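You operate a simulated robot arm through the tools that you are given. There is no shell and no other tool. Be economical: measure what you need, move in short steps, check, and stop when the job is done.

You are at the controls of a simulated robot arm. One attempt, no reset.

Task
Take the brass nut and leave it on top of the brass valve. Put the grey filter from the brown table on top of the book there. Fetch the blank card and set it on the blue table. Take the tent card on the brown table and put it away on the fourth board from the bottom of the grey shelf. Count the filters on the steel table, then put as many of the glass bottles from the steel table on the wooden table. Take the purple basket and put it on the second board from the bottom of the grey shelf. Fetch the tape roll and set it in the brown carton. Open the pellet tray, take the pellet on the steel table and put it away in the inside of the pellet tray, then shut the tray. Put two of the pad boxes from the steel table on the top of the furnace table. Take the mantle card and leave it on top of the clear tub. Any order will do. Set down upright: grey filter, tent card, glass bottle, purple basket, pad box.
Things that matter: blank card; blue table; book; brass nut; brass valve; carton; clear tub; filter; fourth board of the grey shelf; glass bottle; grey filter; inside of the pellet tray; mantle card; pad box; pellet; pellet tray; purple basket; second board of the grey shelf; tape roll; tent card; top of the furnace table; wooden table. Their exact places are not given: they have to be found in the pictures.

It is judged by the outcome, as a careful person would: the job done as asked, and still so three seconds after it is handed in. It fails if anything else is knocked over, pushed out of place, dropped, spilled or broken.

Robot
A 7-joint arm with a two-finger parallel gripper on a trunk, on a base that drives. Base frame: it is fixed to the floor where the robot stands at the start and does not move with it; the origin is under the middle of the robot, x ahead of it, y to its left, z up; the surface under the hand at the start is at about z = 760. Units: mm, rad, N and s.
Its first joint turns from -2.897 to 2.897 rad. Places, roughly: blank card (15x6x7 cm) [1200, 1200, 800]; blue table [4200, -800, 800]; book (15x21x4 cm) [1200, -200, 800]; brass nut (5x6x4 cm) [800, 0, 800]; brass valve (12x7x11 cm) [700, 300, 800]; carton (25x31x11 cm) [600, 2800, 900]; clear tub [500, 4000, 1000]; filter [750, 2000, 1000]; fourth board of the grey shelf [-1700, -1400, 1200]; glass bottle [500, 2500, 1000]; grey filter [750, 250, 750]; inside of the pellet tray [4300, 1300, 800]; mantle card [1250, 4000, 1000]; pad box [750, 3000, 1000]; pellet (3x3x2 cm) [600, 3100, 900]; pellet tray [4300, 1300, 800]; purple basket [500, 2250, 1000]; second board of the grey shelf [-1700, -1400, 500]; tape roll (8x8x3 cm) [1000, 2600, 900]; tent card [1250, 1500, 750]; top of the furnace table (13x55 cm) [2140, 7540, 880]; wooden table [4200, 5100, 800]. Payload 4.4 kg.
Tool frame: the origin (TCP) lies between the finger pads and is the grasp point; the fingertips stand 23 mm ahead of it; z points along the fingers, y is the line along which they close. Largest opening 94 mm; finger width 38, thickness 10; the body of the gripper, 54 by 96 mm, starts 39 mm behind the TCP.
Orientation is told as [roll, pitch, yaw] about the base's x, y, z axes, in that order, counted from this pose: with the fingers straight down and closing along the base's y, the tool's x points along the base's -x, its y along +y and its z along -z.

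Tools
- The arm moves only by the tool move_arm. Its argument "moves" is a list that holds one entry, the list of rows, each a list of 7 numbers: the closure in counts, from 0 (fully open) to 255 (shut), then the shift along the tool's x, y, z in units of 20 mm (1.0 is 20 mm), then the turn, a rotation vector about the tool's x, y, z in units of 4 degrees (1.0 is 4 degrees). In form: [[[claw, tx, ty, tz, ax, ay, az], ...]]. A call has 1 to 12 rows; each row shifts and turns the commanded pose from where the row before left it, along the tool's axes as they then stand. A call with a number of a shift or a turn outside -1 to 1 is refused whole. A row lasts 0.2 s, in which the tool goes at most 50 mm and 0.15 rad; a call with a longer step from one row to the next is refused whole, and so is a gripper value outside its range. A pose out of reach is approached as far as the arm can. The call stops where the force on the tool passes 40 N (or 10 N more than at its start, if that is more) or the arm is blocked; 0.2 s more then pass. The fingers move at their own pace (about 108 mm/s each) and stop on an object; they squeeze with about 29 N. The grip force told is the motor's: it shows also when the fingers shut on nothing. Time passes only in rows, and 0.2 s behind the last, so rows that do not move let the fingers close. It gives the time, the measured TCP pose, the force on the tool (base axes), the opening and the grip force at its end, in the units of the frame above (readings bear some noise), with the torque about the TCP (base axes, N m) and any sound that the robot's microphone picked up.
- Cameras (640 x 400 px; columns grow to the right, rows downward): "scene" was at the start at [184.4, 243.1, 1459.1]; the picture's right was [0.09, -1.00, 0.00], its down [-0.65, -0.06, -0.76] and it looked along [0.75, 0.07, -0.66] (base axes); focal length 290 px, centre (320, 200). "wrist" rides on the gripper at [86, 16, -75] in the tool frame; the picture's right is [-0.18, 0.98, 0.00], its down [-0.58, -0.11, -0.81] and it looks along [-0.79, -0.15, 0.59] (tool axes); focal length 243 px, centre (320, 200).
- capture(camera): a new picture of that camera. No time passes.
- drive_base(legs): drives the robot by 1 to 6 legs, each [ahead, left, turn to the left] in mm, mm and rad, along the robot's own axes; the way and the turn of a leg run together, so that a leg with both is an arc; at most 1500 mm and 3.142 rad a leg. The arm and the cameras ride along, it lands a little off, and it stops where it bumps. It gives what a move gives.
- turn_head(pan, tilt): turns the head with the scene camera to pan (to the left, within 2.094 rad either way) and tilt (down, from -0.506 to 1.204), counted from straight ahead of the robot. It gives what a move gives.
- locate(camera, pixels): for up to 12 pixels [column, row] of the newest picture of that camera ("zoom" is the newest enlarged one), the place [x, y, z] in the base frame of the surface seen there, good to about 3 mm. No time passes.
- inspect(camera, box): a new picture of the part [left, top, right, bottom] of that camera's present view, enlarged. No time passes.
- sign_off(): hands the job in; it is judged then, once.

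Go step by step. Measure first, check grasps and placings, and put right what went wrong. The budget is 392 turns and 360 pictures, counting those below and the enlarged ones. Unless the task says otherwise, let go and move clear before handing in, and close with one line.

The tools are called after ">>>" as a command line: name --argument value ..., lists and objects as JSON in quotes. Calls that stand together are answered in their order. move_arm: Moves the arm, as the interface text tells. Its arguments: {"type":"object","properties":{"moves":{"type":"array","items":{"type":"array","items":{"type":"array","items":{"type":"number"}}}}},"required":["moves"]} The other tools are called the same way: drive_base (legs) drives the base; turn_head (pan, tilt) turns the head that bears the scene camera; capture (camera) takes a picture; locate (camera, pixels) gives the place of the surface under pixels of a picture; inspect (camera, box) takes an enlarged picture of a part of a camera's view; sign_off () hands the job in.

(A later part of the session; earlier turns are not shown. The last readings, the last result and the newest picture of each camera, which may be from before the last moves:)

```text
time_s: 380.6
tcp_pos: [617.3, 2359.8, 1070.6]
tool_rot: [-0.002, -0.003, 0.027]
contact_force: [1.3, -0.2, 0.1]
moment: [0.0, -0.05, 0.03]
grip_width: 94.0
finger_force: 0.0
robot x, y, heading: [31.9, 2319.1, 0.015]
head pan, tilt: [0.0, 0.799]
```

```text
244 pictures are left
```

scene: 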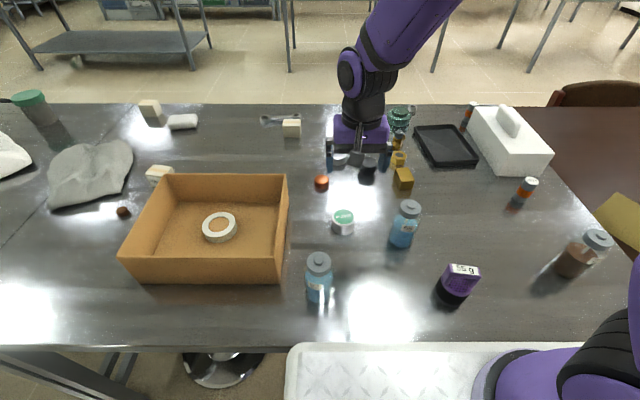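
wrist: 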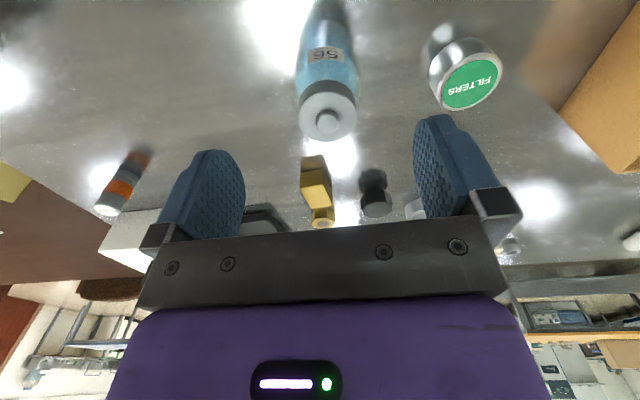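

>>> inspect --camera "scene" --box '[370, 190, 450, 260]'

>>> inspect --camera "wrist" --box '[260, 0, 400, 150]'

>>> locate --camera "wrist" --pixels '[[328, 122], [300, 118], [356, 112], [328, 140], [328, 92], [300, 85], [356, 82], [328, 60], [298, 70], [358, 70]]'

```text
5.71 times, centred on (410, 225) of scene
```

zoom: 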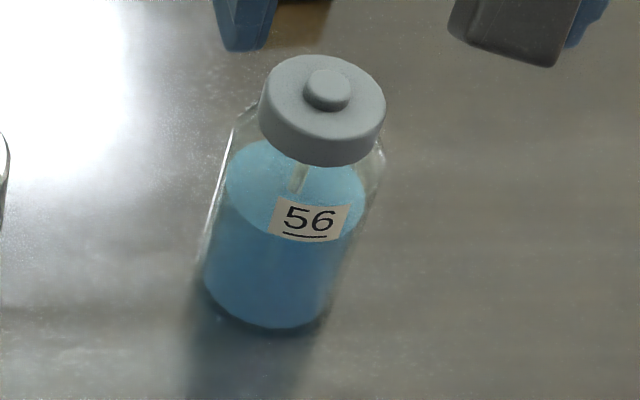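

```text
2.67 times, centred on (330, 75) of wrist
```

zoom: 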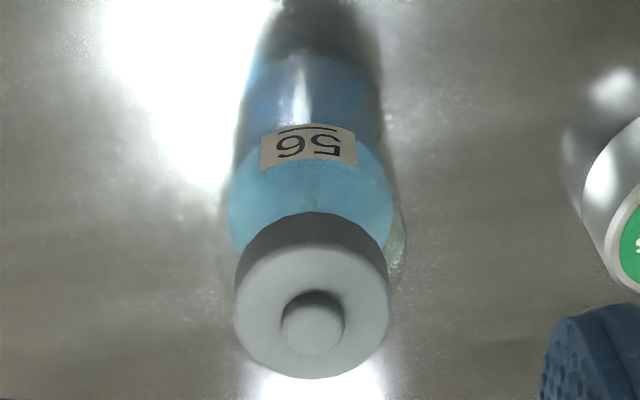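

```text
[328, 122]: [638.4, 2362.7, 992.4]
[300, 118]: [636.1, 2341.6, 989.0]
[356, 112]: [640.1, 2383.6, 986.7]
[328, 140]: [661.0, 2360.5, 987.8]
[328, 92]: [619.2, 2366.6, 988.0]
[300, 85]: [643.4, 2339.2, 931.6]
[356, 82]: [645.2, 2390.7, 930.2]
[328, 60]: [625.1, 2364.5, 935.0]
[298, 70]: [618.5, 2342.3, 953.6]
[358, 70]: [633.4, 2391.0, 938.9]
```

Body ø≈52, centre (640,2363.5), top knob 993. Grip at z≈960 around the upper body.

>>> move_arm --moves '[[[0, -0.57, 0.1, 0, 0, 0, 0], [0, -0.57, 0.12, 0, 0, 0, 0], [0, 0, 0, 1, 0, 0, 0], [0, 0, 0, 1, 0, 0, 0], [0, 0, 0, 1, 0, 0, 0], [0, 0, 0, 1, 0, 0, 0], [0, 0, 0, 1, 0, 0, 0], [0, 0, 0, 0.4, 0, 0, 0], [255, 0, 0, 0, 0, 0, 0], [255, 0, 0, 0, 0, 0, 0], [255, 0, 0, 0, 0, 0, 0], [255, 0, 0, 0, 0, 0, 0]]]'

>>> move_arm --moves '[[[255, 0, 0, -0.1, 0, 0, 0], [255, 0, 0, -0.2, 0, 0, 0], [255, 0, 0, -0.3, 0, 0, 0], [255, 0, 0, -0.3, 0, 0, 0], [255, 0, 0, -0.3, 0, 0, 0]]]'

>>> capture --camera "scene"

```text
time_s: 383.1
tcp_pos: [640.5, 2366.6, 962.7]
tool_rot: [0.001, -0.004, 0.027]
contact_force: [-0.1, -0.2, 0.1]
moment: [-0.01, 0.01, 0.0]
grip_width: 59.1
finger_force: 29.1
robot x, y, heading: [28.0, 2318.5, 0.006]
head pan, tilt: [0.0, 0.799]
```

```text
time_s: 384.4
tcp_pos: [641.8, 2364.3, 987.1]
tool_rot: [0.0, -0.003, 0.026]
contact_force: [0.4, -0.5, -2.2]
moment: [0.0, 0.0, 0.01]
grip_width: 59.4
finger_force: 28.8
robot x, y, heading: [28.8, 2320.7, 0.01]
head pan, tilt: [0.0, 0.799]
```

```text
241 pictures are left
```

scene: 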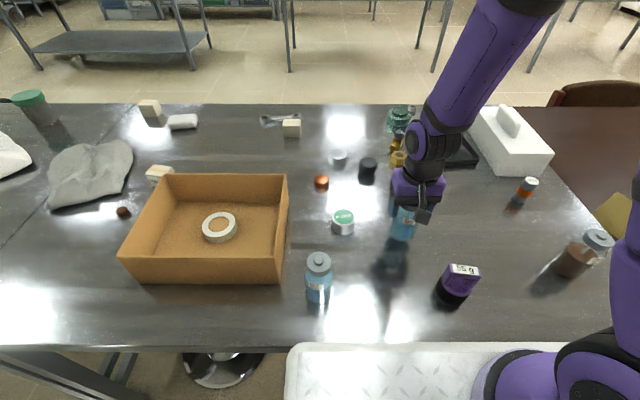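

Bottle held and lifted. Carry it to the handoff spot (760,2190).

>>> move_arm --moves '[[[255, 0, 0, -0.5, 0, 0, 0], [255, -0.3, -0.4, -0.4, 0, 0, 0], [255, -0.5, -0.8, 0, 0, 0, 0], [255, -0.6, -0.9, 0, 0, 0, 0], [255, -0.6, -0.9, 0, 0, 0, 0], [255, -0.6, -0.9, 0, 0, 0, 0], [255, -0.6, -0.9, 0, 0, 0, 0], [255, -0.6, -0.9, 0, 0, 0, 0], [255, -0.6, -0.9, 0, 0, 0, 0], [255, -0.6, -0.9, 0, 0, 0, 0], [255, -0.6, -0.9, 0, 0, 0, 0], [255, -0.4, -0.5, 0, 0, 0, 0]]]'

>>> capture --camera "wrist"

>>> capture --camera "scene"

```text
time_s: 386.9
tcp_pos: [765.9, 2189.1, 1004.9]
tool_rot: [-0.001, -0.003, 0.027]
contact_force: [-0.3, 0.5, -3.1]
moment: [-0.02, -0.01, 0.0]
grip_width: 59.5
finger_force: 29.1
robot x, y, heading: [31.4, 2319.2, 0.013]
head pan, tilt: [0.0, 0.799]
```

```text
240 pictures are left
```

wrist: 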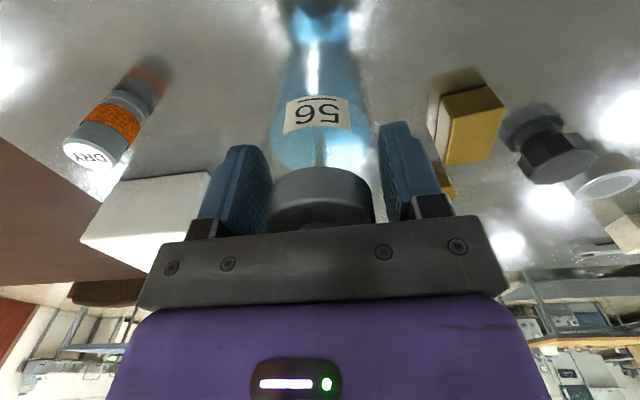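

```text
239 pictures are left
```

scene: 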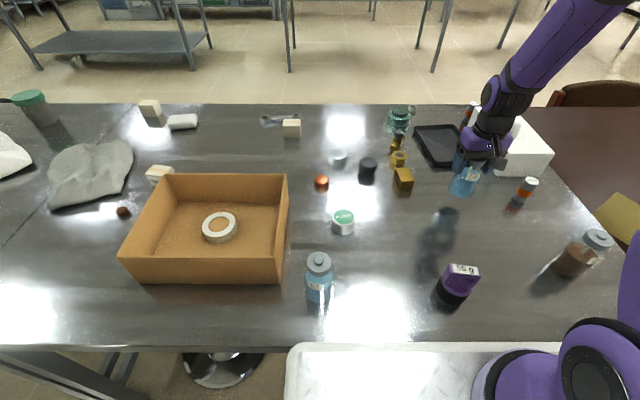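

Lower the bottle.

>>> move_arm --moves '[[[255, 0, 0, 0.5, 0, 0, 0], [255, 0, 0, 0.6, 0, 0, 0], [255, 0, 0, 0.5, 0, 0, 0], [255, 0, 0, 0.3, 0, 0, 0], [255, 0, 0, 0.1, 0, 0, 0], [255, 0, 0, 0.1, 0, 0, 0]]]'

```text
time_s: 388.4
tcp_pos: [765.2, 2188.6, 963.3]
tool_rot: [-0.001, -0.004, 0.028]
contact_force: [0.0, -0.1, -2.3]
moment: [-0.02, 0.01, 0.0]
grip_width: 59.4
finger_force: 29.1
robot x, y, heading: [27.4, 2317.9, 0.004]
head pan, tilt: [0.0, 0.799]
```

>>> move_arm --moves '[[[255, 0, 0, 0.07, 0, 0, 0], [255, 0, 0, 0.07, 0, 0, 0], [130, 0, 0, 0, 0, 0, 0], [50, 0, 0, 0, 0, 0, 0], [0, 0, 0, 0, 0, 0, 0], [0, 0, 0, -0.5, 0, 0, 0], [0, 0, 0, -1, 0, 0, 0], [0, 0, 0, -1, 0, 0, 0], [0, 0, 0, -1, 0, 0, 0], [0, 0, 0, -1, 0, 0, 0], [0, 0, 0, -1, 0, 0, 0]]]'

>>> capture --camera "scene"

```text
time_s: 390.8
tcp_pos: [765.6, 2189.9, 1070.1]
tool_rot: [0.001, -0.002, 0.026]
contact_force: [0.3, 0.7, -0.5]
moment: [0.0, 0.03, 0.02]
grip_width: 94.0
finger_force: 0.1
robot x, y, heading: [28.4, 2318.0, 0.004]
head pan, tilt: [0.0, 0.799]
```

```text
238 pictures are left
```

scene: 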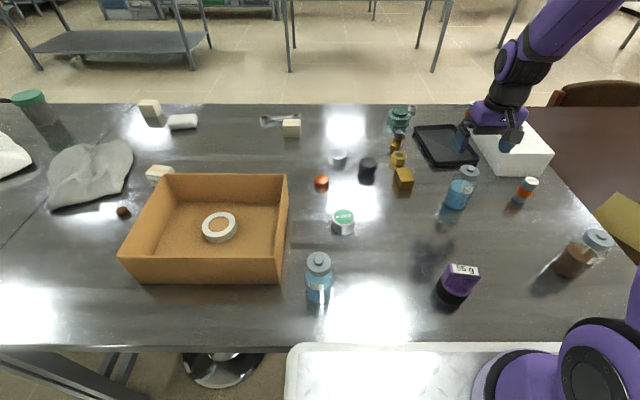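

First bottle is at the handoff. At least two filters exist, so take the "27" bottle too; locate it.

>>> locate --camera "scene" --pixels '[[597, 238], [583, 250], [568, 262], [556, 264], [590, 268], [580, 255]]'

>>> move_arm --moves '[[[0, 1, -0.8, 0, 0, 0, 0], [0, 1, -0.8, 0, 0, 0, 0], [0, 1, -0.8, 0, 0, 0, 0], [0, 1, -0.8, 0, 0, 0, 0], [0, 1, -0.8, 0, 0, 0, 0], [0, 1, -0.8, 0, 0, 0, 0], [0, 1, -0.8, 0, 0, 0, 0], [0, 1, -0.8, 0, 0, 0, 0], [0, 1, -0.8, 0, 0, 0, 0], [0, 1, -0.8, 0, 0, 0, 0], [0, 1, -0.8, 0, 0, 0, 0], [0, 0.8, -0.8, 0, 0, 0, 0]]]'

>>> capture --camera "wrist"

```text
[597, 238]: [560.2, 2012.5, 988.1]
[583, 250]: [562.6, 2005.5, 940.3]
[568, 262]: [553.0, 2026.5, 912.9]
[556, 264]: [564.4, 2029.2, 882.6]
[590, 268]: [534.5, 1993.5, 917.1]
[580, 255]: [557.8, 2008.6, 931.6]
```

```text
time_s: 393.4
tcp_pos: [534.7, 1991.3, 1069.4]
tool_rot: [0.0, -0.003, 0.025]
contact_force: [0.1, -0.2, 1.3]
moment: [0.02, 0.07, 0.02]
grip_width: 93.9
finger_force: 0.0
robot x, y, heading: [27.8, 2321.3, 0.013]
head pan, tilt: [0.0, 0.799]
```

```text
237 pictures are left
```

wrist: 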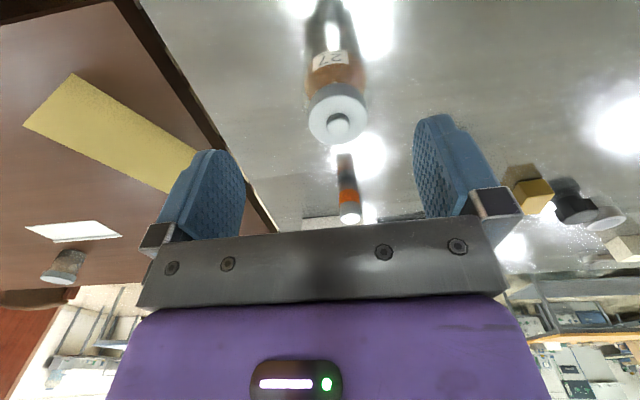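

>>> locate --camera "wrist" --pixels '[[338, 124], [310, 115], [366, 110], [338, 142], [335, 95], [306, 75], [365, 75], [335, 70]]'

```text
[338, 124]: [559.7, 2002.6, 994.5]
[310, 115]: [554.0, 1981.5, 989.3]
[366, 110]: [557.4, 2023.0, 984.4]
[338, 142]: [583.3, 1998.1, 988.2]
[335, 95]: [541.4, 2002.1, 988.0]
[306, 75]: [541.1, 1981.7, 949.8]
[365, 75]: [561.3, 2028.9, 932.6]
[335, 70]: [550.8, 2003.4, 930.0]
```

Bottle centre (560.5,2002). Descend and grip.

>>> move_arm --moves '[[[0, -0.66, 0.25, 0, 0, 0, 0], [0, -0.65, 0.25, 0, 0, 0, 0], [0, 0, 0, 1, 0, 0, 0], [0, 0, 0, 1, 0, 0, 0], [0, 0, 0, 1, 0, 0, 0], [0, 0, 0, 1, 0, 0, 0], [0, 0, 0, 1, 0, 0, 0], [0, 0, 0, 0.3, 0, 0, 0], [255, 0, 0, 0, 0, 0, 0], [255, 0, 0, 0, 0, 0, 0], [255, 0, 0, 0, 0, 0, 0], [255, 0, 0, 0, 0, 0, 0]]]'

>>> move_arm --moves '[[[255, 0, 0, -0.2, 0, 0, 0], [255, 0, 0, -0.4, 0, 0, 0], [255, 0, 0, -0.5, 0, 0, 0], [255, -0.3, 0.2, -0.5, 0, 0, 0], [255, -0.6, 0.4, -0.4, 0, 0, 0], [255, -0.9, 0.55, 0, 0, 0, 0], [255, -0.9, 0.55, 0, 0, 0, 0], [255, -0.9, 0.55, 0, 0, 0, 0], [255, -0.9, 0.55, 0, 0, 0, 0], [255, -0.9, 0.55, 0, 0, 0, 0], [255, -0.9, 0.55, 0, 0, 0, 0], [255, -0.9, 0.55, 0, 0, 0, 0]]]'

>>> capture --camera "wrist"

>>> capture --camera "scene"

```text
time_s: 395.9
tcp_pos: [559.2, 2002.3, 962.6]
tool_rot: [0.0, -0.004, 0.025]
contact_force: [0.6, 0.5, -0.2]
moment: [0.0, -0.01, -0.05]
grip_width: 59.1
finger_force: 28.9
robot x, y, heading: [30.7, 2315.8, 0.006]
head pan, tilt: [0.0, 0.799]
```

```text
time_s: 398.6
tcp_pos: [701.6, 2095.5, 1003.9]
tool_rot: [0.0, -0.004, 0.025]
contact_force: [0.4, -0.2, -2.3]
moment: [0.02, -0.02, 0.02]
grip_width: 59.5
finger_force: 28.8
robot x, y, heading: [31.8, 2321.4, 0.003]
head pan, tilt: [0.0, 0.799]
```

```text
236 pictures are left
```

wrist: 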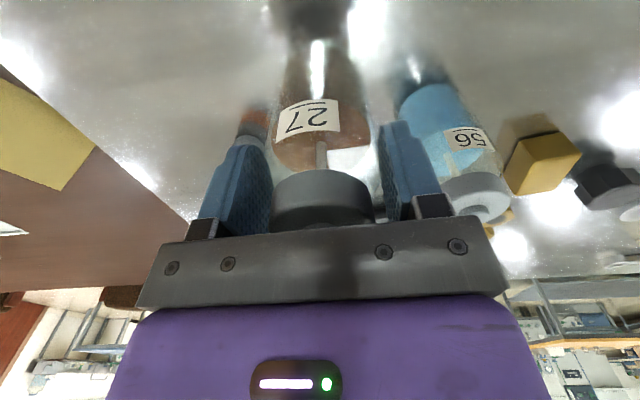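

```text
235 pictures are left
```

scene: 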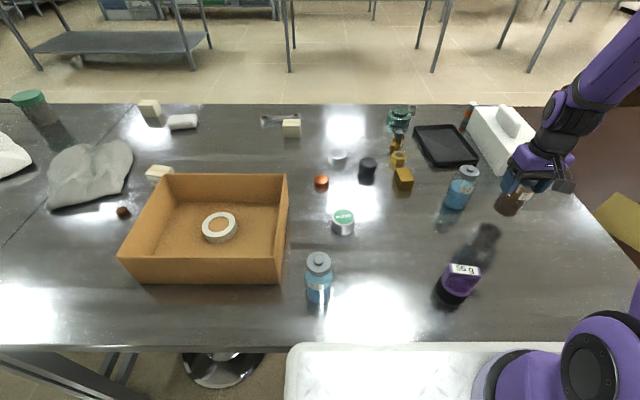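

Set it down at about (715,2096).

>>> move_arm --moves '[[[255, -0.4, 0, 0.4, 0, 0, 0], [255, -0.3, 0, 0.5, 0, 0, 0], [255, 0, 0, 0.5, 0, 0, 0], [255, 0, 0, 0.4, 0, 0, 0], [255, 0, 0, 0.15, 0, 0, 0], [255, 0, 0, 0.1, 0, 0, 0]]]'

>>> move_arm --moves '[[[255, 0, 0, 0.07, 0, 0, 0], [255, 0, 0, 0.07, 0, 0, 0], [130, 0, 0, 0, 0, 0, 0], [50, 0, 0, 0, 0, 0, 0], [0, 0, 0, 0, 0, 0, 0], [0, 0, 0, -0.5, 0, 0, 0], [0, 0, 0, -1, 0, 0, 0], [0, 0, 0, -1, 0, 0, 0], [0, 0, 0, -1, 0, 0, 0], [0, 0, 0, -1, 0, 0, 0], [0, 0, 0, -1, 0, 0, 0]]]'

>>> capture --camera "scene"

```text
time_s: 399.9
tcp_pos: [715.2, 2093.8, 964.1]
tool_rot: [-0.002, -0.004, 0.026]
contact_force: [0.1, -0.5, -2.5]
moment: [-0.01, 0.02, 0.0]
grip_width: 59.3
finger_force: 28.7
robot x, y, heading: [30.0, 2319.3, 0.011]
head pan, tilt: [0.0, 0.799]
```

```text
time_s: 402.4
tcp_pos: [715.4, 2094.2, 1071.4]
tool_rot: [0.001, -0.003, 0.025]
contact_force: [0.2, 0.3, -1.3]
moment: [0.0, 0.01, 0.02]
grip_width: 94.0
finger_force: 0.0
robot x, y, heading: [30.0, 2319.2, 0.007]
head pan, tilt: [0.0, 0.799]
```

```text
234 pictures are left
```

scene: 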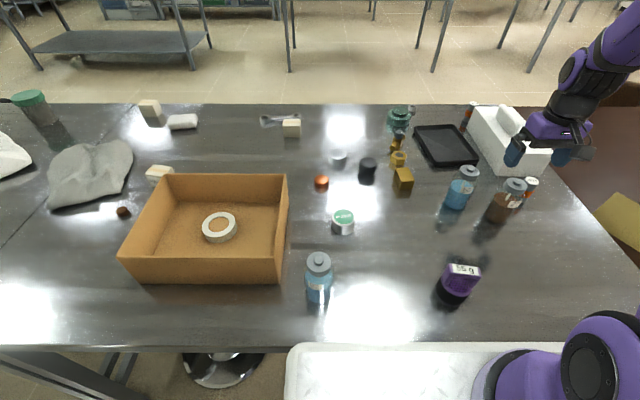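

Second bottle handed off. Now the purple basket: look closely at its shape.

>>> inspect --camera "scene" --box '[410, 240, 510, 320]'

>>> locate --camera "scene" --pixels '[[463, 268], [450, 267], [477, 270], [460, 282], [470, 290], [443, 280], [455, 300], [448, 296], [466, 298]]'

```text
5.00 times, centred on (460, 280) of scene
```

zoom: 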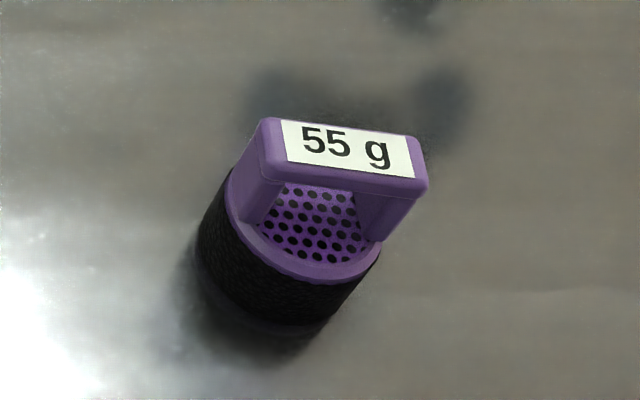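

```text
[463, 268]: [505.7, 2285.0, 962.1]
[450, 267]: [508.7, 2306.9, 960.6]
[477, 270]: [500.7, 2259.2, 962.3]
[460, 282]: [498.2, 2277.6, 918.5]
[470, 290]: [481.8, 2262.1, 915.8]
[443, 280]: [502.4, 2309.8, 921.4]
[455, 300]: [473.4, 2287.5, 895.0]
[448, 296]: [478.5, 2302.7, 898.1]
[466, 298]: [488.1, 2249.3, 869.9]
```

Basket: cylinder base with a handle arch, top z≈962, bar ≈58 long along y (yaw ≈ −0.17). I'll grip the handle's outer ends with the tool tilted 55°, so that it fits the low shelf. Back up first.

>>> drive_base --legs '[[-300, 0, 0], [0, 205, 0]]'

>>> move_arm --moves '[[[0, 0, 0, 0, 0, -1, 0.2], [0, 0, 0, 0, 0, -1, 0.2], [0, 0, 0, 0, 0, -1, 0.2], [0, 0, 0, 0, 0, -1, 0.2], [0, 0, 0, 0, 0, -1, 0.2], [0, 0, 0, 0, 0, -1, 0.2], [0, 0, 0, 0, 0, -1, 0.2], [0, 0, 0, 0, 0, -1, 0.2], [0, 0, 0, 0, 0, -1, 0.2], [0, 0, 0, 0, 0, -1, 0.2], [0, 0, 0, 0, 0, -1, 0.2], [0, 0, 0, 0, 0, -1, 0.2]]]'

>>> capture --camera "wrist"

>>> capture --camera "scene"

```text
time_s: 405.6
tcp_pos: [408.5, 2300.7, 1070.5]
tool_rot: [0.001, -0.004, 0.029]
contact_force: [0.3, -0.5, -0.8]
moment: [-0.01, -0.03, -0.04]
grip_width: 93.9
finger_force: 0.1
robot x, y, heading: [-277.4, 2523.4, 0.01]
head pan, tilt: [0.0, 0.799]
```

```text
time_s: 408.2
tcp_pos: [409.0, 2301.3, 1071.9]
tool_rot: [0.101, -0.837, -0.193]
contact_force: [0.0, 0.6, 0.0]
moment: [0.01, 0.01, -0.04]
grip_width: 94.1
finger_force: 0.1
robot x, y, heading: [-276.9, 2518.7, 0.014]
head pan, tilt: [0.0, 0.799]
```

```text
232 pictures are left
```

wrist: 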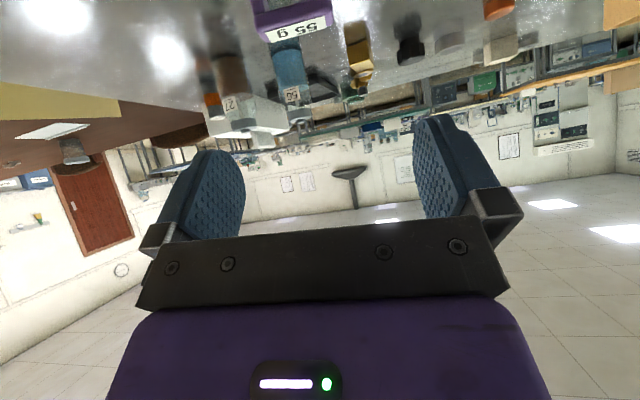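

```text
231 pictures are left
```

scene: 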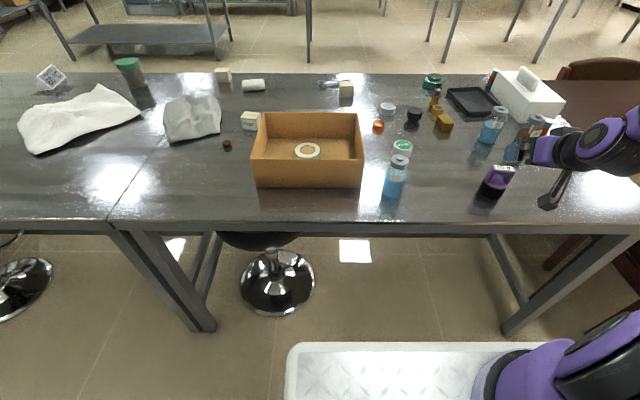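

Correct the small roll, finish the tilt, and lower to the pre-grasp height.

>>> move_arm --moves '[[[0, 0, 0, 0, 0.72, 0, 0], [0, 0, 0, 0, 0.72, 0, 0], [0, 0, 0, 0, 0, -0.88, 0], [0, 0, 0, 0, 0, -0.88, 0], [0, 0.62, 0, 0.44, 0, 0, 0], [0, 0.62, 0, 0.44, 0, 0, 0], [0, 0.62, 0, 0.44, 0, 0, 0], [0, 0.62, 0, 0.44, 0, 0, 0]]]'

>>> capture --camera "wrist"

>>> inspect --camera "scene" --box '[440, 80, 640, 230]'

```text
time_s: 410.0
tcp_pos: [407.3, 2298.2, 1009.3]
tool_rot: [-0.002, -0.958, -0.192]
contact_force: [-0.3, -0.6, -0.1]
moment: [-0.02, 0.0, -0.01]
grip_width: 93.8
finger_force: 0.1
robot x, y, heading: [-275.9, 2520.1, 0.016]
head pan, tilt: [0.0, 0.799]
```

```text
230 pictures are left
```

wrist: 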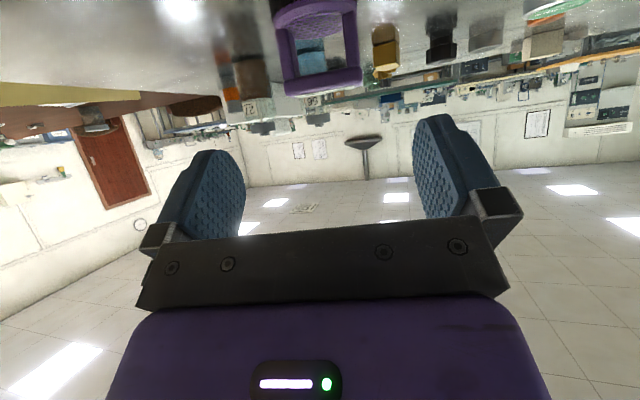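

```text
2.67 times, centred on (540, 155) of scene
```

zoom: 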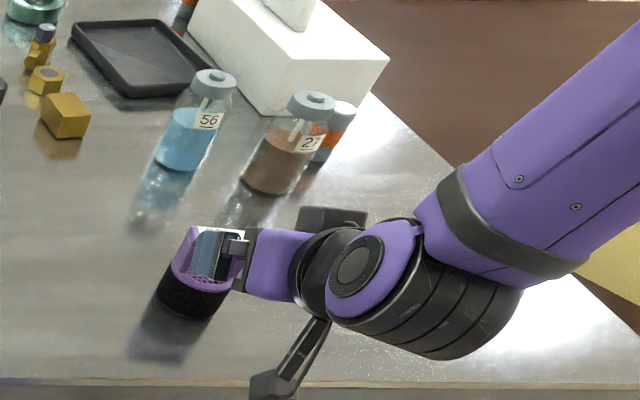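

>>> locate --camera "wrist" --pixels '[[322, 80], [287, 88], [359, 75], [280, 40], [352, 30], [322, 92]]'

```text
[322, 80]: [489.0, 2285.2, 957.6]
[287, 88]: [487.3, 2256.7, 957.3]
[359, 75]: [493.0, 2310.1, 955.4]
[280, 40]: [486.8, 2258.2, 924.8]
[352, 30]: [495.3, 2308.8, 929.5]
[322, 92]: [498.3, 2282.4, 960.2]
```

Handle centre ≈(500,2284). Approach along the tool axis 115 mm and grip.

>>> move_arm --moves '[[[0, 0, 0.08, 0.8, 0, 0, 0], [0, 0, 0.08, 0.8, 0, 0, 0], [0, 0, 0, 0.8, 0, 0, 0], [0, 0.02, 0, 0.8, 0, 0, 0], [0, 0.02, 0, 0.8, 0, 0, 0], [0, 0, 0, 0.8, 0, 0, 0], [0, 0, 0, 0.8, 0, 0, 0]]]'

>>> capture --camera "wrist"

>>> inspect --camera "scene" --box '[440, 80, 640, 230]'

```text
time_s: 411.6
tcp_pos: [499.1, 2287.0, 945.0]
tool_rot: [-0.002, -0.958, -0.194]
contact_force: [0.0, -0.2, -0.7]
moment: [-0.01, -0.02, -0.01]
grip_width: 94.0
finger_force: 0.1
robot x, y, heading: [-277.9, 2522.7, 0.015]
head pan, tilt: [0.0, 0.799]
```

```text
228 pictures are left
```

wrist: 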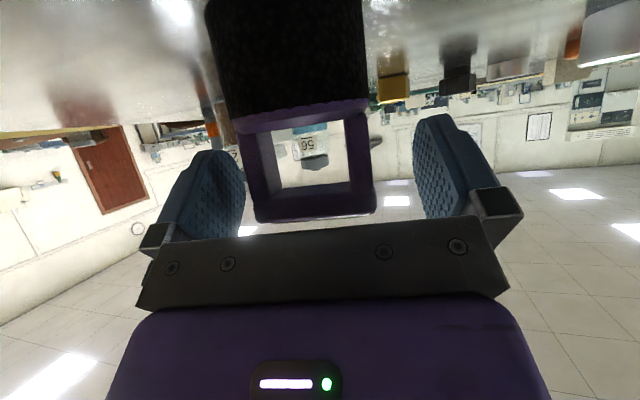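

```text
2.67 times, centred on (540, 155) of scene
```

zoom: 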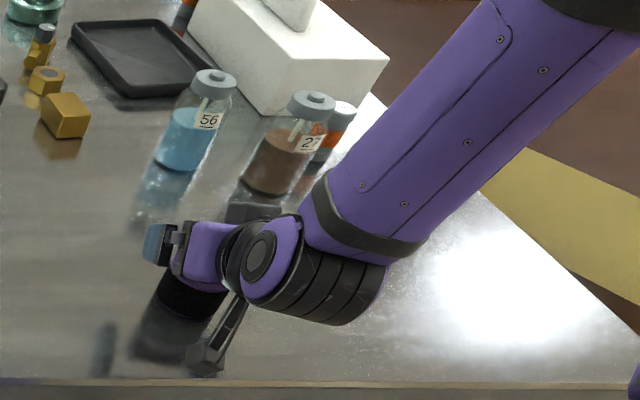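

Handle is between the fingers. Close and lift.

>>> move_arm --moves '[[[255, 0, 0, 0, 0, 0, 0], [255, 0, 0, 0, 0, 0, 0], [255, 0, 0, 0, 0, 0, 0], [255, 0, 0, 0, 0, 0, 0], [255, -0.08, 0, -0.06, 0, 0, 0], [255, -0.25, 0, -0.17, 0, 0, 0], [255, -0.33, 0, -0.23, 0, 0, 0], [255, -0.41, 0, -0.29, 0, 0, 0], [255, -0.41, 0, -0.29, 0, 0, 0], [255, -0.41, 0, -0.29, 0, 0, 0]]]'

>>> capture --camera "wrist"

>>> inspect --camera "scene" --box '[440, 80, 640, 230]'

```text
time_s: 413.8
tcp_pos: [499.8, 2286.5, 991.5]
tool_rot: [-0.004, -0.959, -0.194]
contact_force: [0.6, -0.4, -1.9]
moment: [0.02, -0.01, 0.01]
grip_width: 60.1
finger_force: 28.9
robot x, y, heading: [-276.4, 2524.7, 0.012]
head pan, tilt: [0.0, 0.799]
```

```text
226 pictures are left
```

wrist: 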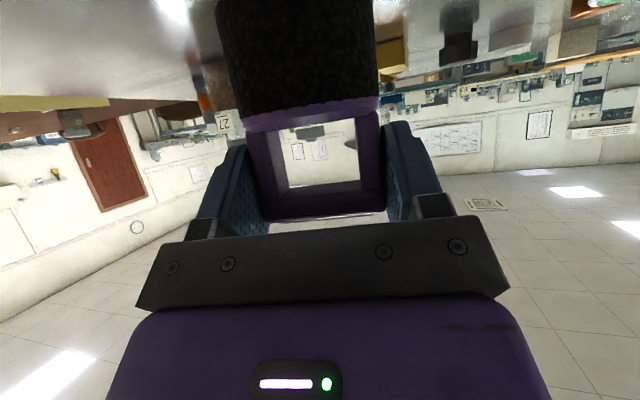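

```text
2.67 times, centred on (540, 155) of scene
```

zoom: 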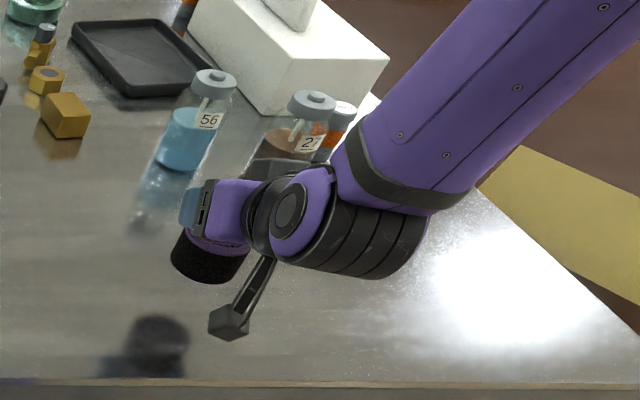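

Basket held upright. Raise, back up 150, and drive to the shelf area.

>>> move_arm --moves '[[[255, -0.6, 0, -0.42, 0, 0, 0], [255, -0.8, 0, -0.56, 0, 0, 0], [255, -0.8, 0, -0.56, 0, 0, 0], [255, -0.8, 0, -0.56, 0, 0, 0]]]'

>>> drive_base --legs '[[-180, 0, 0], [0, -1500, 0], [0, -1500, 0], [0, -700, 0], [0, 0, 1.565], [0, 0, 1.565]]'

>>> turn_head --pan 0.0 --tilt 0.55

>>> capture --camera "scene"

```text
time_s: 414.8
tcp_pos: [500.5, 2286.3, 1063.9]
tool_rot: [-0.001, -0.958, -0.192]
contact_force: [0.8, -1.5, -2.1]
moment: [0.01, -0.05, 0.01]
grip_width: 59.8
finger_force: 29.2
robot x, y, heading: [-278.2, 2522.5, 0.019]
head pan, tilt: [0.0, 0.799]
```

```text
time_s: 441.6
tcp_pos: [-1176.8, -966.8, 1063.7]
tool_rot: [-0.002, -0.956, 2.943]
contact_force: [0.6, -0.3, -1.4]
moment: [0.0, 0.0, -0.02]
grip_width: 59.8
finger_force: 28.7
robot x, y, heading: [-402.6, -1207.4, -3.136]
head pan, tilt: [0.0, 0.799]
```

```text
time_s: 442.3
tcp_pos: [-1176.1, -966.9, 1064.0]
tool_rot: [-0.003, -0.96, 2.942]
contact_force: [0.2, 0.0, -0.8]
moment: [0.0, 0.0, -0.04]
grip_width: 59.9
finger_force: 29.0
robot x, y, heading: [-401.4, -1206.1, -3.135]
head pan, tilt: [0.0, 0.55]
```

```text
224 pictures are left
```

scene: 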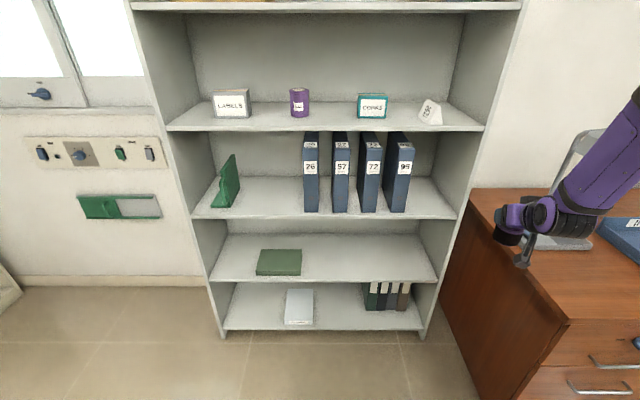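

The tent card still stands. Locate the second board's free area.

>>> locate --camera "scene" --pixels '[[350, 262], [390, 270], [350, 279], [430, 278], [300, 270], [420, 215], [330, 215], [410, 245], [340, 245]]'

```text
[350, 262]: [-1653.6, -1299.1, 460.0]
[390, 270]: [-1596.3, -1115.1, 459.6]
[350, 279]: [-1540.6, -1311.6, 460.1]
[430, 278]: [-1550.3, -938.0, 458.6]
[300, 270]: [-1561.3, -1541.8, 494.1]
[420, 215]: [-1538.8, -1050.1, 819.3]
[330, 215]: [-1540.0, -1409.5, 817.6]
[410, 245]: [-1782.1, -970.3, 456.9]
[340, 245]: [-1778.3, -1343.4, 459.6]
```

Second board top z≈459, third board underside ≈795. Lower the arm outside the shelf while centring it.

>>> move_arm --moves '[[[255, 0.4, 0.2, 0.28, 0, 0, 0], [255, 0.8, 0.42, 0.56, 0, 0, 0], [255, 0.8, 0.42, 0.56, 0, 0, 0], [255, 0.8, 0.42, 0.56, 0, 0, 0], [255, 0.8, 0.42, 0.56, 0, 0, 0], [255, 0.8, 0.42, 0.56, 0, 0, 0], [255, 0.8, 0.42, 0.56, 0, 0, 0], [255, 0.8, 0.42, 0.56, 0, 0, 0], [255, 0.8, 0.42, 0.56, 0, 0, 0], [255, 0.8, 0.42, 0.56, 0, 0, 0], [255, 0.8, 0.42, 0.56, 0, 0, 0], [255, 0.8, 0.42, 0.56, 0, 0, 0]]]'

>>> move_arm --moves '[[[255, 0.8, 0.42, 0.56, 0, 0, 0], [255, 0.8, 0.42, 0.56, 0, 0, 0], [255, 0.8, 0.42, 0.56, 0, 0, 0], [255, 0.8, 0.42, 0.56, 0, 0, 0], [255, 0.8, 0.42, 0.56, 0, 0, 0], [255, 0.8, 0.42, 0.56, 0, 0, 0], [255, 0.8, 0.42, 0.56, 0, 0, 0], [255, 0.8, 0.42, 0.56, 0, 0, 0], [255, 0.8, 0.42, 0.56, 0, 0, 0], [255, 0.8, 0.42, 0.56, 0, 0, 0], [255, 0.8, 0.42, 0.56, 0, 0, 0], [255, 0.8, 0.42, 0.56, 0, 0, 0]]]'

>>> capture --camera "scene"

```text
time_s: 444.9
tcp_pos: [-1195.7, -1061.5, 839.1]
tool_rot: [-0.001, -0.959, 2.944]
contact_force: [0.2, 0.2, -1.0]
moment: [0.01, -0.03, 0.01]
grip_width: 59.8
finger_force: 28.8
robot x, y, heading: [-405.2, -1206.4, -3.132]
head pan, tilt: [0.0, 0.55]
```

```text
time_s: 447.5
tcp_pos: [-1216.4, -1159.0, 605.1]
tool_rot: [-0.003, -0.959, 2.942]
contact_force: [0.7, 0.3, -0.6]
moment: [-0.04, -0.01, -0.01]
grip_width: 59.8
finger_force: 29.1
robot x, y, heading: [-403.1, -1207.6, -3.139]
head pan, tilt: [0.0, 0.55]
```

```text
223 pictures are left
```

scene: 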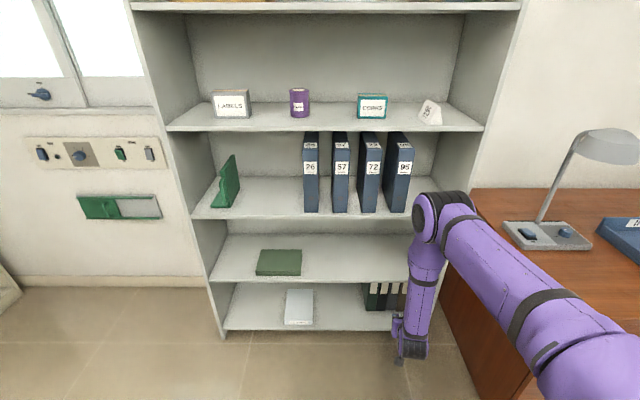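

The elbow sits forward, above the hand. Measure the elbow and forearm relative to the TCP.

>>> locate --camera "scene" --pixels '[[418, 210], [422, 230], [430, 196], [420, 255], [412, 290], [405, 320], [400, 330], [398, 350], [414, 240]]'

>>> inspect --camera "scene" --box '[340, 180, 500, 380]'

```text
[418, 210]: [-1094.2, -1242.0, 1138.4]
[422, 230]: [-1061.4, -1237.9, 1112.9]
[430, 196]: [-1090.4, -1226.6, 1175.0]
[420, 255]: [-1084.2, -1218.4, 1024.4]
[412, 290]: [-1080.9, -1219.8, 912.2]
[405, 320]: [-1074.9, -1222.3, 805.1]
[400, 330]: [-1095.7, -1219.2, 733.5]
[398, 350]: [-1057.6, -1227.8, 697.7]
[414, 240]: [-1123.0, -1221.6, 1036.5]
```

```text
2.00 times, centred on (420, 280) of scene
```

zoom: 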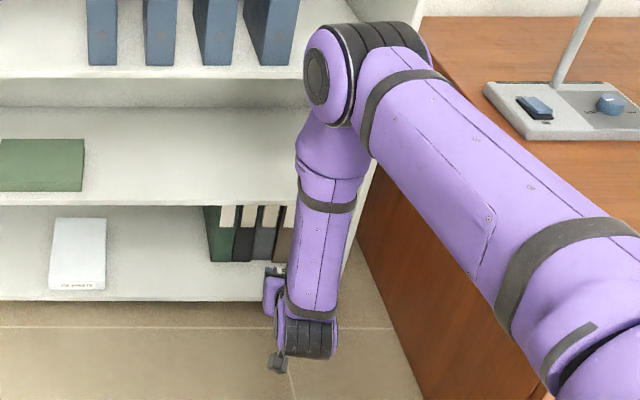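

Forearm is vertical; extending the arm further should lean it back from the shelf. Extend forward 130 mm here and re-measure.

>>> move_arm --moves '[[[255, -0.4, 0, 0.57, 0, 0, 0], [255, -0.55, 0, 0.78, 0, 0, 0], [255, -0.55, 0, 0.78, 0, 0, 0], [255, -0.55, 0, 0.78, 0, 0, 0], [255, -0.55, 0, 0.78, 0, 0, 0], [255, -0.55, 0, 0.78, 0, 0, 0], [255, -0.55, 0, 0.78, 0, 0, 0]]]'

>>> capture --camera "scene"

>>> inspect --camera "scene" --box '[340, 150, 540, 380]'

```text
time_s: 449.1
tcp_pos: [-1340.9, -1134.6, 605.8]
tool_rot: [-0.001, -0.958, 2.944]
contact_force: [0.4, 0.9, -1.7]
moment: [0.06, 0.01, -0.02]
grip_width: 59.8
finger_force: 29.0
robot x, y, heading: [-404.6, -1203.4, -3.133]
head pan, tilt: [0.0, 0.55]
```

```text
221 pictures are left
```

scene: 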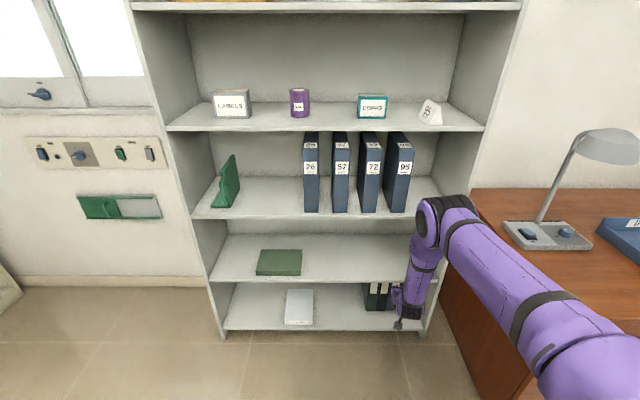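

```text
1.74 times, centred on (440, 265) of scene
```

zoom: 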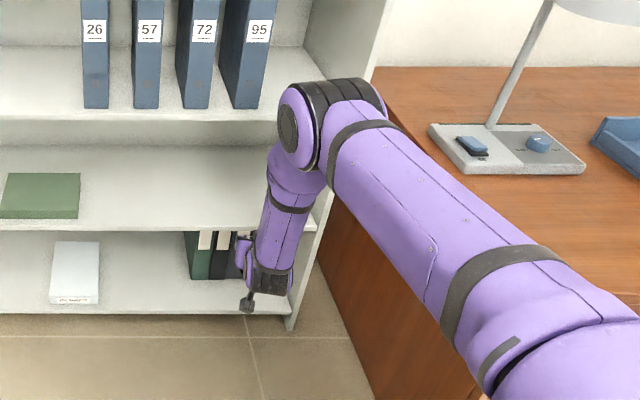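

>>> locate --camera "zoom" --pixels '[[285, 120], [300, 105], [282, 150], [275, 185], [262, 230], [265, 265], [280, 160], [240, 260]]'

```text
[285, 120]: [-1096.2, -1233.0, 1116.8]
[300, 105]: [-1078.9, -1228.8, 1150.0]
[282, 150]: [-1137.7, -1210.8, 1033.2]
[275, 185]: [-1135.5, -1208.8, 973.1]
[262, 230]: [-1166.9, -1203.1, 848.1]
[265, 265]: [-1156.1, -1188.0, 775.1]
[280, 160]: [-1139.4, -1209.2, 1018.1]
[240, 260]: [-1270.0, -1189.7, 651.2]
```

Now the elbow is ~200 mm behind the TCP: safe. Lower to z≈550 and drive forward 180, then check.

>>> move_arm --moves '[[[255, 0.6, 0, 0.42, 0, 0, 0], [255, 0.7, 0, 0.49, 0, 0, 0], [255, 0.6, 0, 0.42, 0, 0, 0], [255, 0.3, 0, 0.21, 0, 0, 0]]]'

>>> drive_base --legs '[[160, 60, 0]]'

>>> capture --camera "scene"

>>> capture --camera "wrist"

```text
time_s: 450.1
tcp_pos: [-1341.6, -1134.5, 552.0]
tool_rot: [-0.002, -0.959, 2.941]
contact_force: [0.4, -0.5, -1.6]
moment: [-0.03, -0.01, -0.02]
grip_width: 59.5
finger_force: 29.2
robot x, y, heading: [-401.4, -1206.0, -3.131]
head pan, tilt: [0.0, 0.55]
```

```text
time_s: 451.6
tcp_pos: [-1499.8, -1195.6, 552.4]
tool_rot: [0.0, -0.958, 2.941]
contact_force: [0.1, -0.1, -1.3]
moment: [0.02, 0.01, -0.06]
grip_width: 59.9
finger_force: 28.7
robot x, y, heading: [-561.9, -1271.8, -3.137]
head pan, tilt: [0.0, 0.55]
```

```text
219 pictures are left
```

scene: 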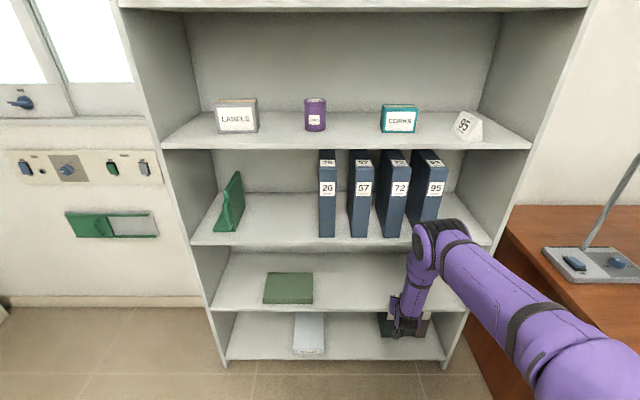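

```text
218 pictures are left
```

wrist: 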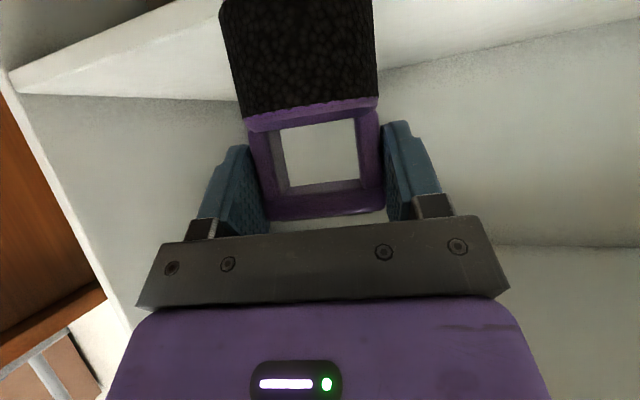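

Clear. Forward another 105.

>>> drive_base --legs '[[105, 0, 0]]'

>>> inspect --camera "scene" --box '[340, 190, 560, 380]'

>>> move_arm --moves '[[[255, 0.12, 0, 0.085, 0, 0, 0], [255, 0.2, 0, 0.144, 0, 0, 0], [255, 0.2, 0, 0.144, 0, 0, 0]]]'

```text
time_s: 452.8
tcp_pos: [-1604.3, -1198.5, 552.3]
tool_rot: [-0.002, -0.959, 2.944]
contact_force: [-0.6, 0.0, -1.8]
moment: [0.03, -0.01, -0.01]
grip_width: 59.9
finger_force: 29.2
robot x, y, heading: [-664.3, -1268.7, -3.131]
head pan, tilt: [0.0, 0.55]
```

```text
2.11 times, centred on (450, 285) of scene
```

zoom: 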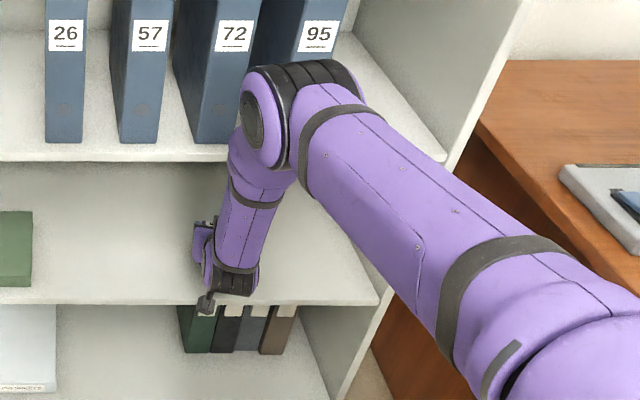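

```text
time_s: 453.6
tcp_pos: [-1604.8, -1197.6, 538.4]
tool_rot: [-0.003, -0.96, 2.944]
contact_force: [0.4, -0.1, -2.5]
moment: [-0.02, -0.02, 0.0]
grip_width: 60.0
finger_force: 28.9
robot x, y, heading: [-663.8, -1266.4, -3.136]
head pan, tilt: [0.0, 0.55]
```

Lower in fine steps to contact.

>>> move_arm --moves '[[[255, 0.08, 0, 0.057, 0, 0, 0], [255, 0.08, 0, 0.057, 0, 0, 0]]]'

```text
time_s: 454.1
tcp_pos: [-1603.4, -1198.9, 534.1]
tool_rot: [-0.001, -0.959, 2.943]
contact_force: [-0.1, 0.7, -0.4]
moment: [-0.01, 0.03, -0.01]
grip_width: 59.5
finger_force: 29.4
robot x, y, heading: [-664.6, -1269.4, -3.132]
head pan, tilt: [0.0, 0.55]
```

>>> move_arm --moves '[[[255, 0.06, 0, 0.043, 0, 0, 0], [255, 0.04, 0, 0.03, 0, 0, 0]]]'

```text
time_s: 454.8
tcp_pos: [-1605.2, -1198.6, 534.3]
tool_rot: [0.0, -0.962, 2.942]
contact_force: [5.6, -2.3, 21.6]
moment: [-0.08, -0.17, 0.01]
grip_width: 60.0
finger_force: 29.1
robot x, y, heading: [-666.2, -1270.1, -3.134]
head pan, tilt: [0.0, 0.55]
```

Contact. Release and withdraw along the tool axis.

>>> move_arm --moves '[[[255, -0.04, 0, -0.03, 0, 0, 0], [130, 0, 0, 0, 0, 0, 0], [40, 0, 0, 0, 0, 0, 0], [0, 0, 0, 0, 0, 0, 0], [0, 0, 0, -0.4, 0, 0, 0], [0, 0, 0, -0.7, 0, 0, 0], [0, 0, 0, -0.9, 0, 0, 0], [0, 0, 0, -0.9, 0, 0, 0], [0, 0, 0, -0.9, 0, 0, 0], [0, 0, 0, -0.9, 0, 0, 0], [0, 0, 0, -0.9, 0, 0, 0]]]'

>>> capture --camera "wrist"

>>> capture --camera "scene"

```text
time_s: 457.1
tcp_pos: [-1514.9, -1216.8, 599.0]
tool_rot: [-0.002, -0.961, 2.945]
contact_force: [-1.3, 0.2, 0.0]
moment: [-0.03, -0.04, 0.02]
grip_width: 94.0
finger_force: 0.1
robot x, y, heading: [-664.4, -1265.6, -3.131]
head pan, tilt: [0.0, 0.55]
```

```text
216 pictures are left
```

wrist: 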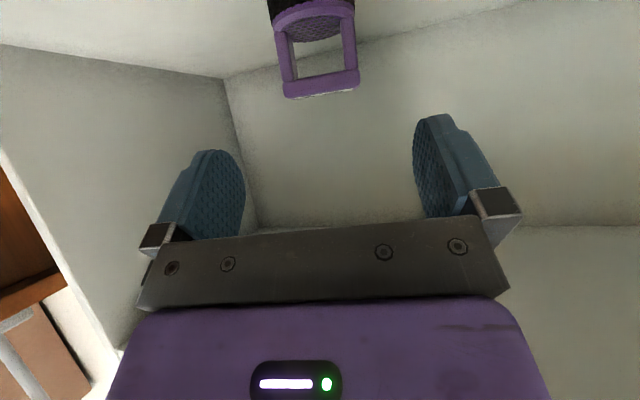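

```text
215 pictures are left
```

scene: 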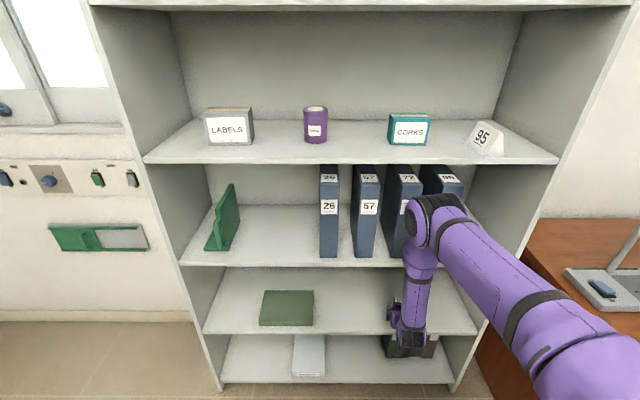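

Back out of the shelf and check the basket.

>>> drive_base --legs '[[-500, 0, 0]]'

>>> move_arm --moves '[[[0, -0.82, 0, -0.57, 0, 0, 0], [0, -0.82, 0, -0.57, 0, 0, 0], [0, -0.82, 0, -0.57, 0, 0, 0], [0, -0.82, 0, -0.57, 0, 0, 0], [0, -0.82, 0, -0.57, 0, 0, 0], [0, -0.82, 0, -0.57, 0, 0, 0], [0, -0.82, 0, -0.57, 0, 0, 0], [0, -0.82, 0, -0.57, 0, 0, 0], [0, -0.82, 0, -0.57, 0, 0, 0], [0, -0.82, 0, -0.57, 0, 0, 0], [0, -0.82, 0, -0.57, 0, 0, 0], [0, -0.82, 0, -0.57, 0, 0, 0]]]'

>>> move_arm --moves '[[[0, -0.82, 0, -0.57, 0, 0, 0], [0, -0.82, 0, -0.57, 0, 0, 0], [0, -0.82, 0, -0.57, 0, 0, 0], [0, -0.82, 0, -0.57, 0, 0, 0], [0, -0.82, 0, -0.57, 0, 0, 0], [0, -0.82, 0, -0.57, 0, 0, 0], [0, -0.82, 0, -0.57, 0, 0, 0], [0, -0.82, 0, -0.57, 0, 0, 0], [0, -0.82, 0, -0.57, 0, 0, 0], [0, -0.82, 0, -0.57, 0, 0, 0], [0, -0.82, 0, -0.57, 0, 0, 0], [0, -0.82, 0, -0.57, 0, 0, 0]]]'

>>> move_arm --moves '[[[0, 0, 0, 0, 0, 1, 0], [0, 0, 0, 0, 0, 1, 0], [0, 0, 0, 0, 0, 1, 0], [0, 0, 0, 0, 0, 1, 0], [0, 0, 0, 0, 0, 1, 0], [0, 0, 0, 0, 0, 1, 0], [0, 0, 0, 0, 0, 1, 0], [0, 0, 0, 0, 0, 1, 0], [0, 0, 0, 0, 0, 1, 0], [0, 0, 0, 0, 0, 1, 0], [0, 0, 0, 0, 0, 1, 0], [0, 0, 0, 0, 0, 1, 0]]]'

>>> move_arm --moves '[[[0, 0, 0, 0, 0, 1, 0], [0, 0, 0, 0, 0, 0.76, 0], [0, 1, 0, 0, 0, 0, -0.7], [0, 1, 0, 0, 0, 0, -0.7], [0, 1, 0, 0, 0, 0, -0.7], [0, 1, 0, 0, 0, 0, -0.7]]]'

>>> capture --camera "scene"

```text
time_s: 460.1
tcp_pos: [-1012.8, -1209.3, 598.8]
tool_rot: [-0.002, -0.957, 2.939]
contact_force: [-1.1, -0.6, -0.3]
moment: [0.0, 0.0, -0.02]
grip_width: 93.9
finger_force: 0.0
robot x, y, heading: [-166.2, -1269.4, -3.136]
head pan, tilt: [0.0, 0.55]
```

```text
time_s: 462.7
tcp_pos: [-1013.5, -1209.2, 839.1]
tool_rot: [-0.001, -0.958, 2.941]
contact_force: [-0.1, 0.0, -0.5]
moment: [0.02, -0.01, -0.01]
grip_width: 94.1
finger_force: 0.0
robot x, y, heading: [-164.3, -1263.5, -3.139]
head pan, tilt: [0.0, 0.55]
```

```text
time_s: 465.3
tcp_pos: [-1017.7, -1211.0, 1077.8]
tool_rot: [-0.002, -0.959, 2.94]
contact_force: [-0.7, 0.8, -0.3]
moment: [0.02, -0.01, 0.0]
grip_width: 93.8
finger_force: 0.1
robot x, y, heading: [-164.8, -1260.8, -3.134]
head pan, tilt: [0.0, 0.55]
```

```text
time_s: 467.9
tcp_pos: [-1015.3, -1208.8, 1078.2]
tool_rot: [0.001, -0.119, 2.936]
contact_force: [0.3, 1.2, 1.5]
moment: [-0.01, 0.03, -0.01]
grip_width: 94.0
finger_force: 0.0
robot x, y, heading: [-166.2, -1265.8, -3.136]
head pan, tilt: [0.0, 0.55]
```

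```text
time_s: 469.3
tcp_pos: [-936.3, -1221.3, 1077.7]
tool_rot: [0.001, 0.001, 3.132]
contact_force: [-0.2, 0.7, 0.0]
moment: [-0.02, -0.04, -0.02]
grip_width: 94.2
finger_force: 0.0
robot x, y, heading: [-166.2, -1264.7, -3.138]
head pan, tilt: [0.0, 0.55]
```

```text
214 pictures are left
```

scene: 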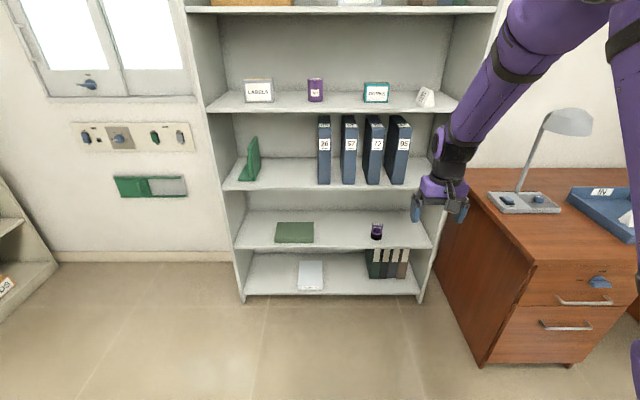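

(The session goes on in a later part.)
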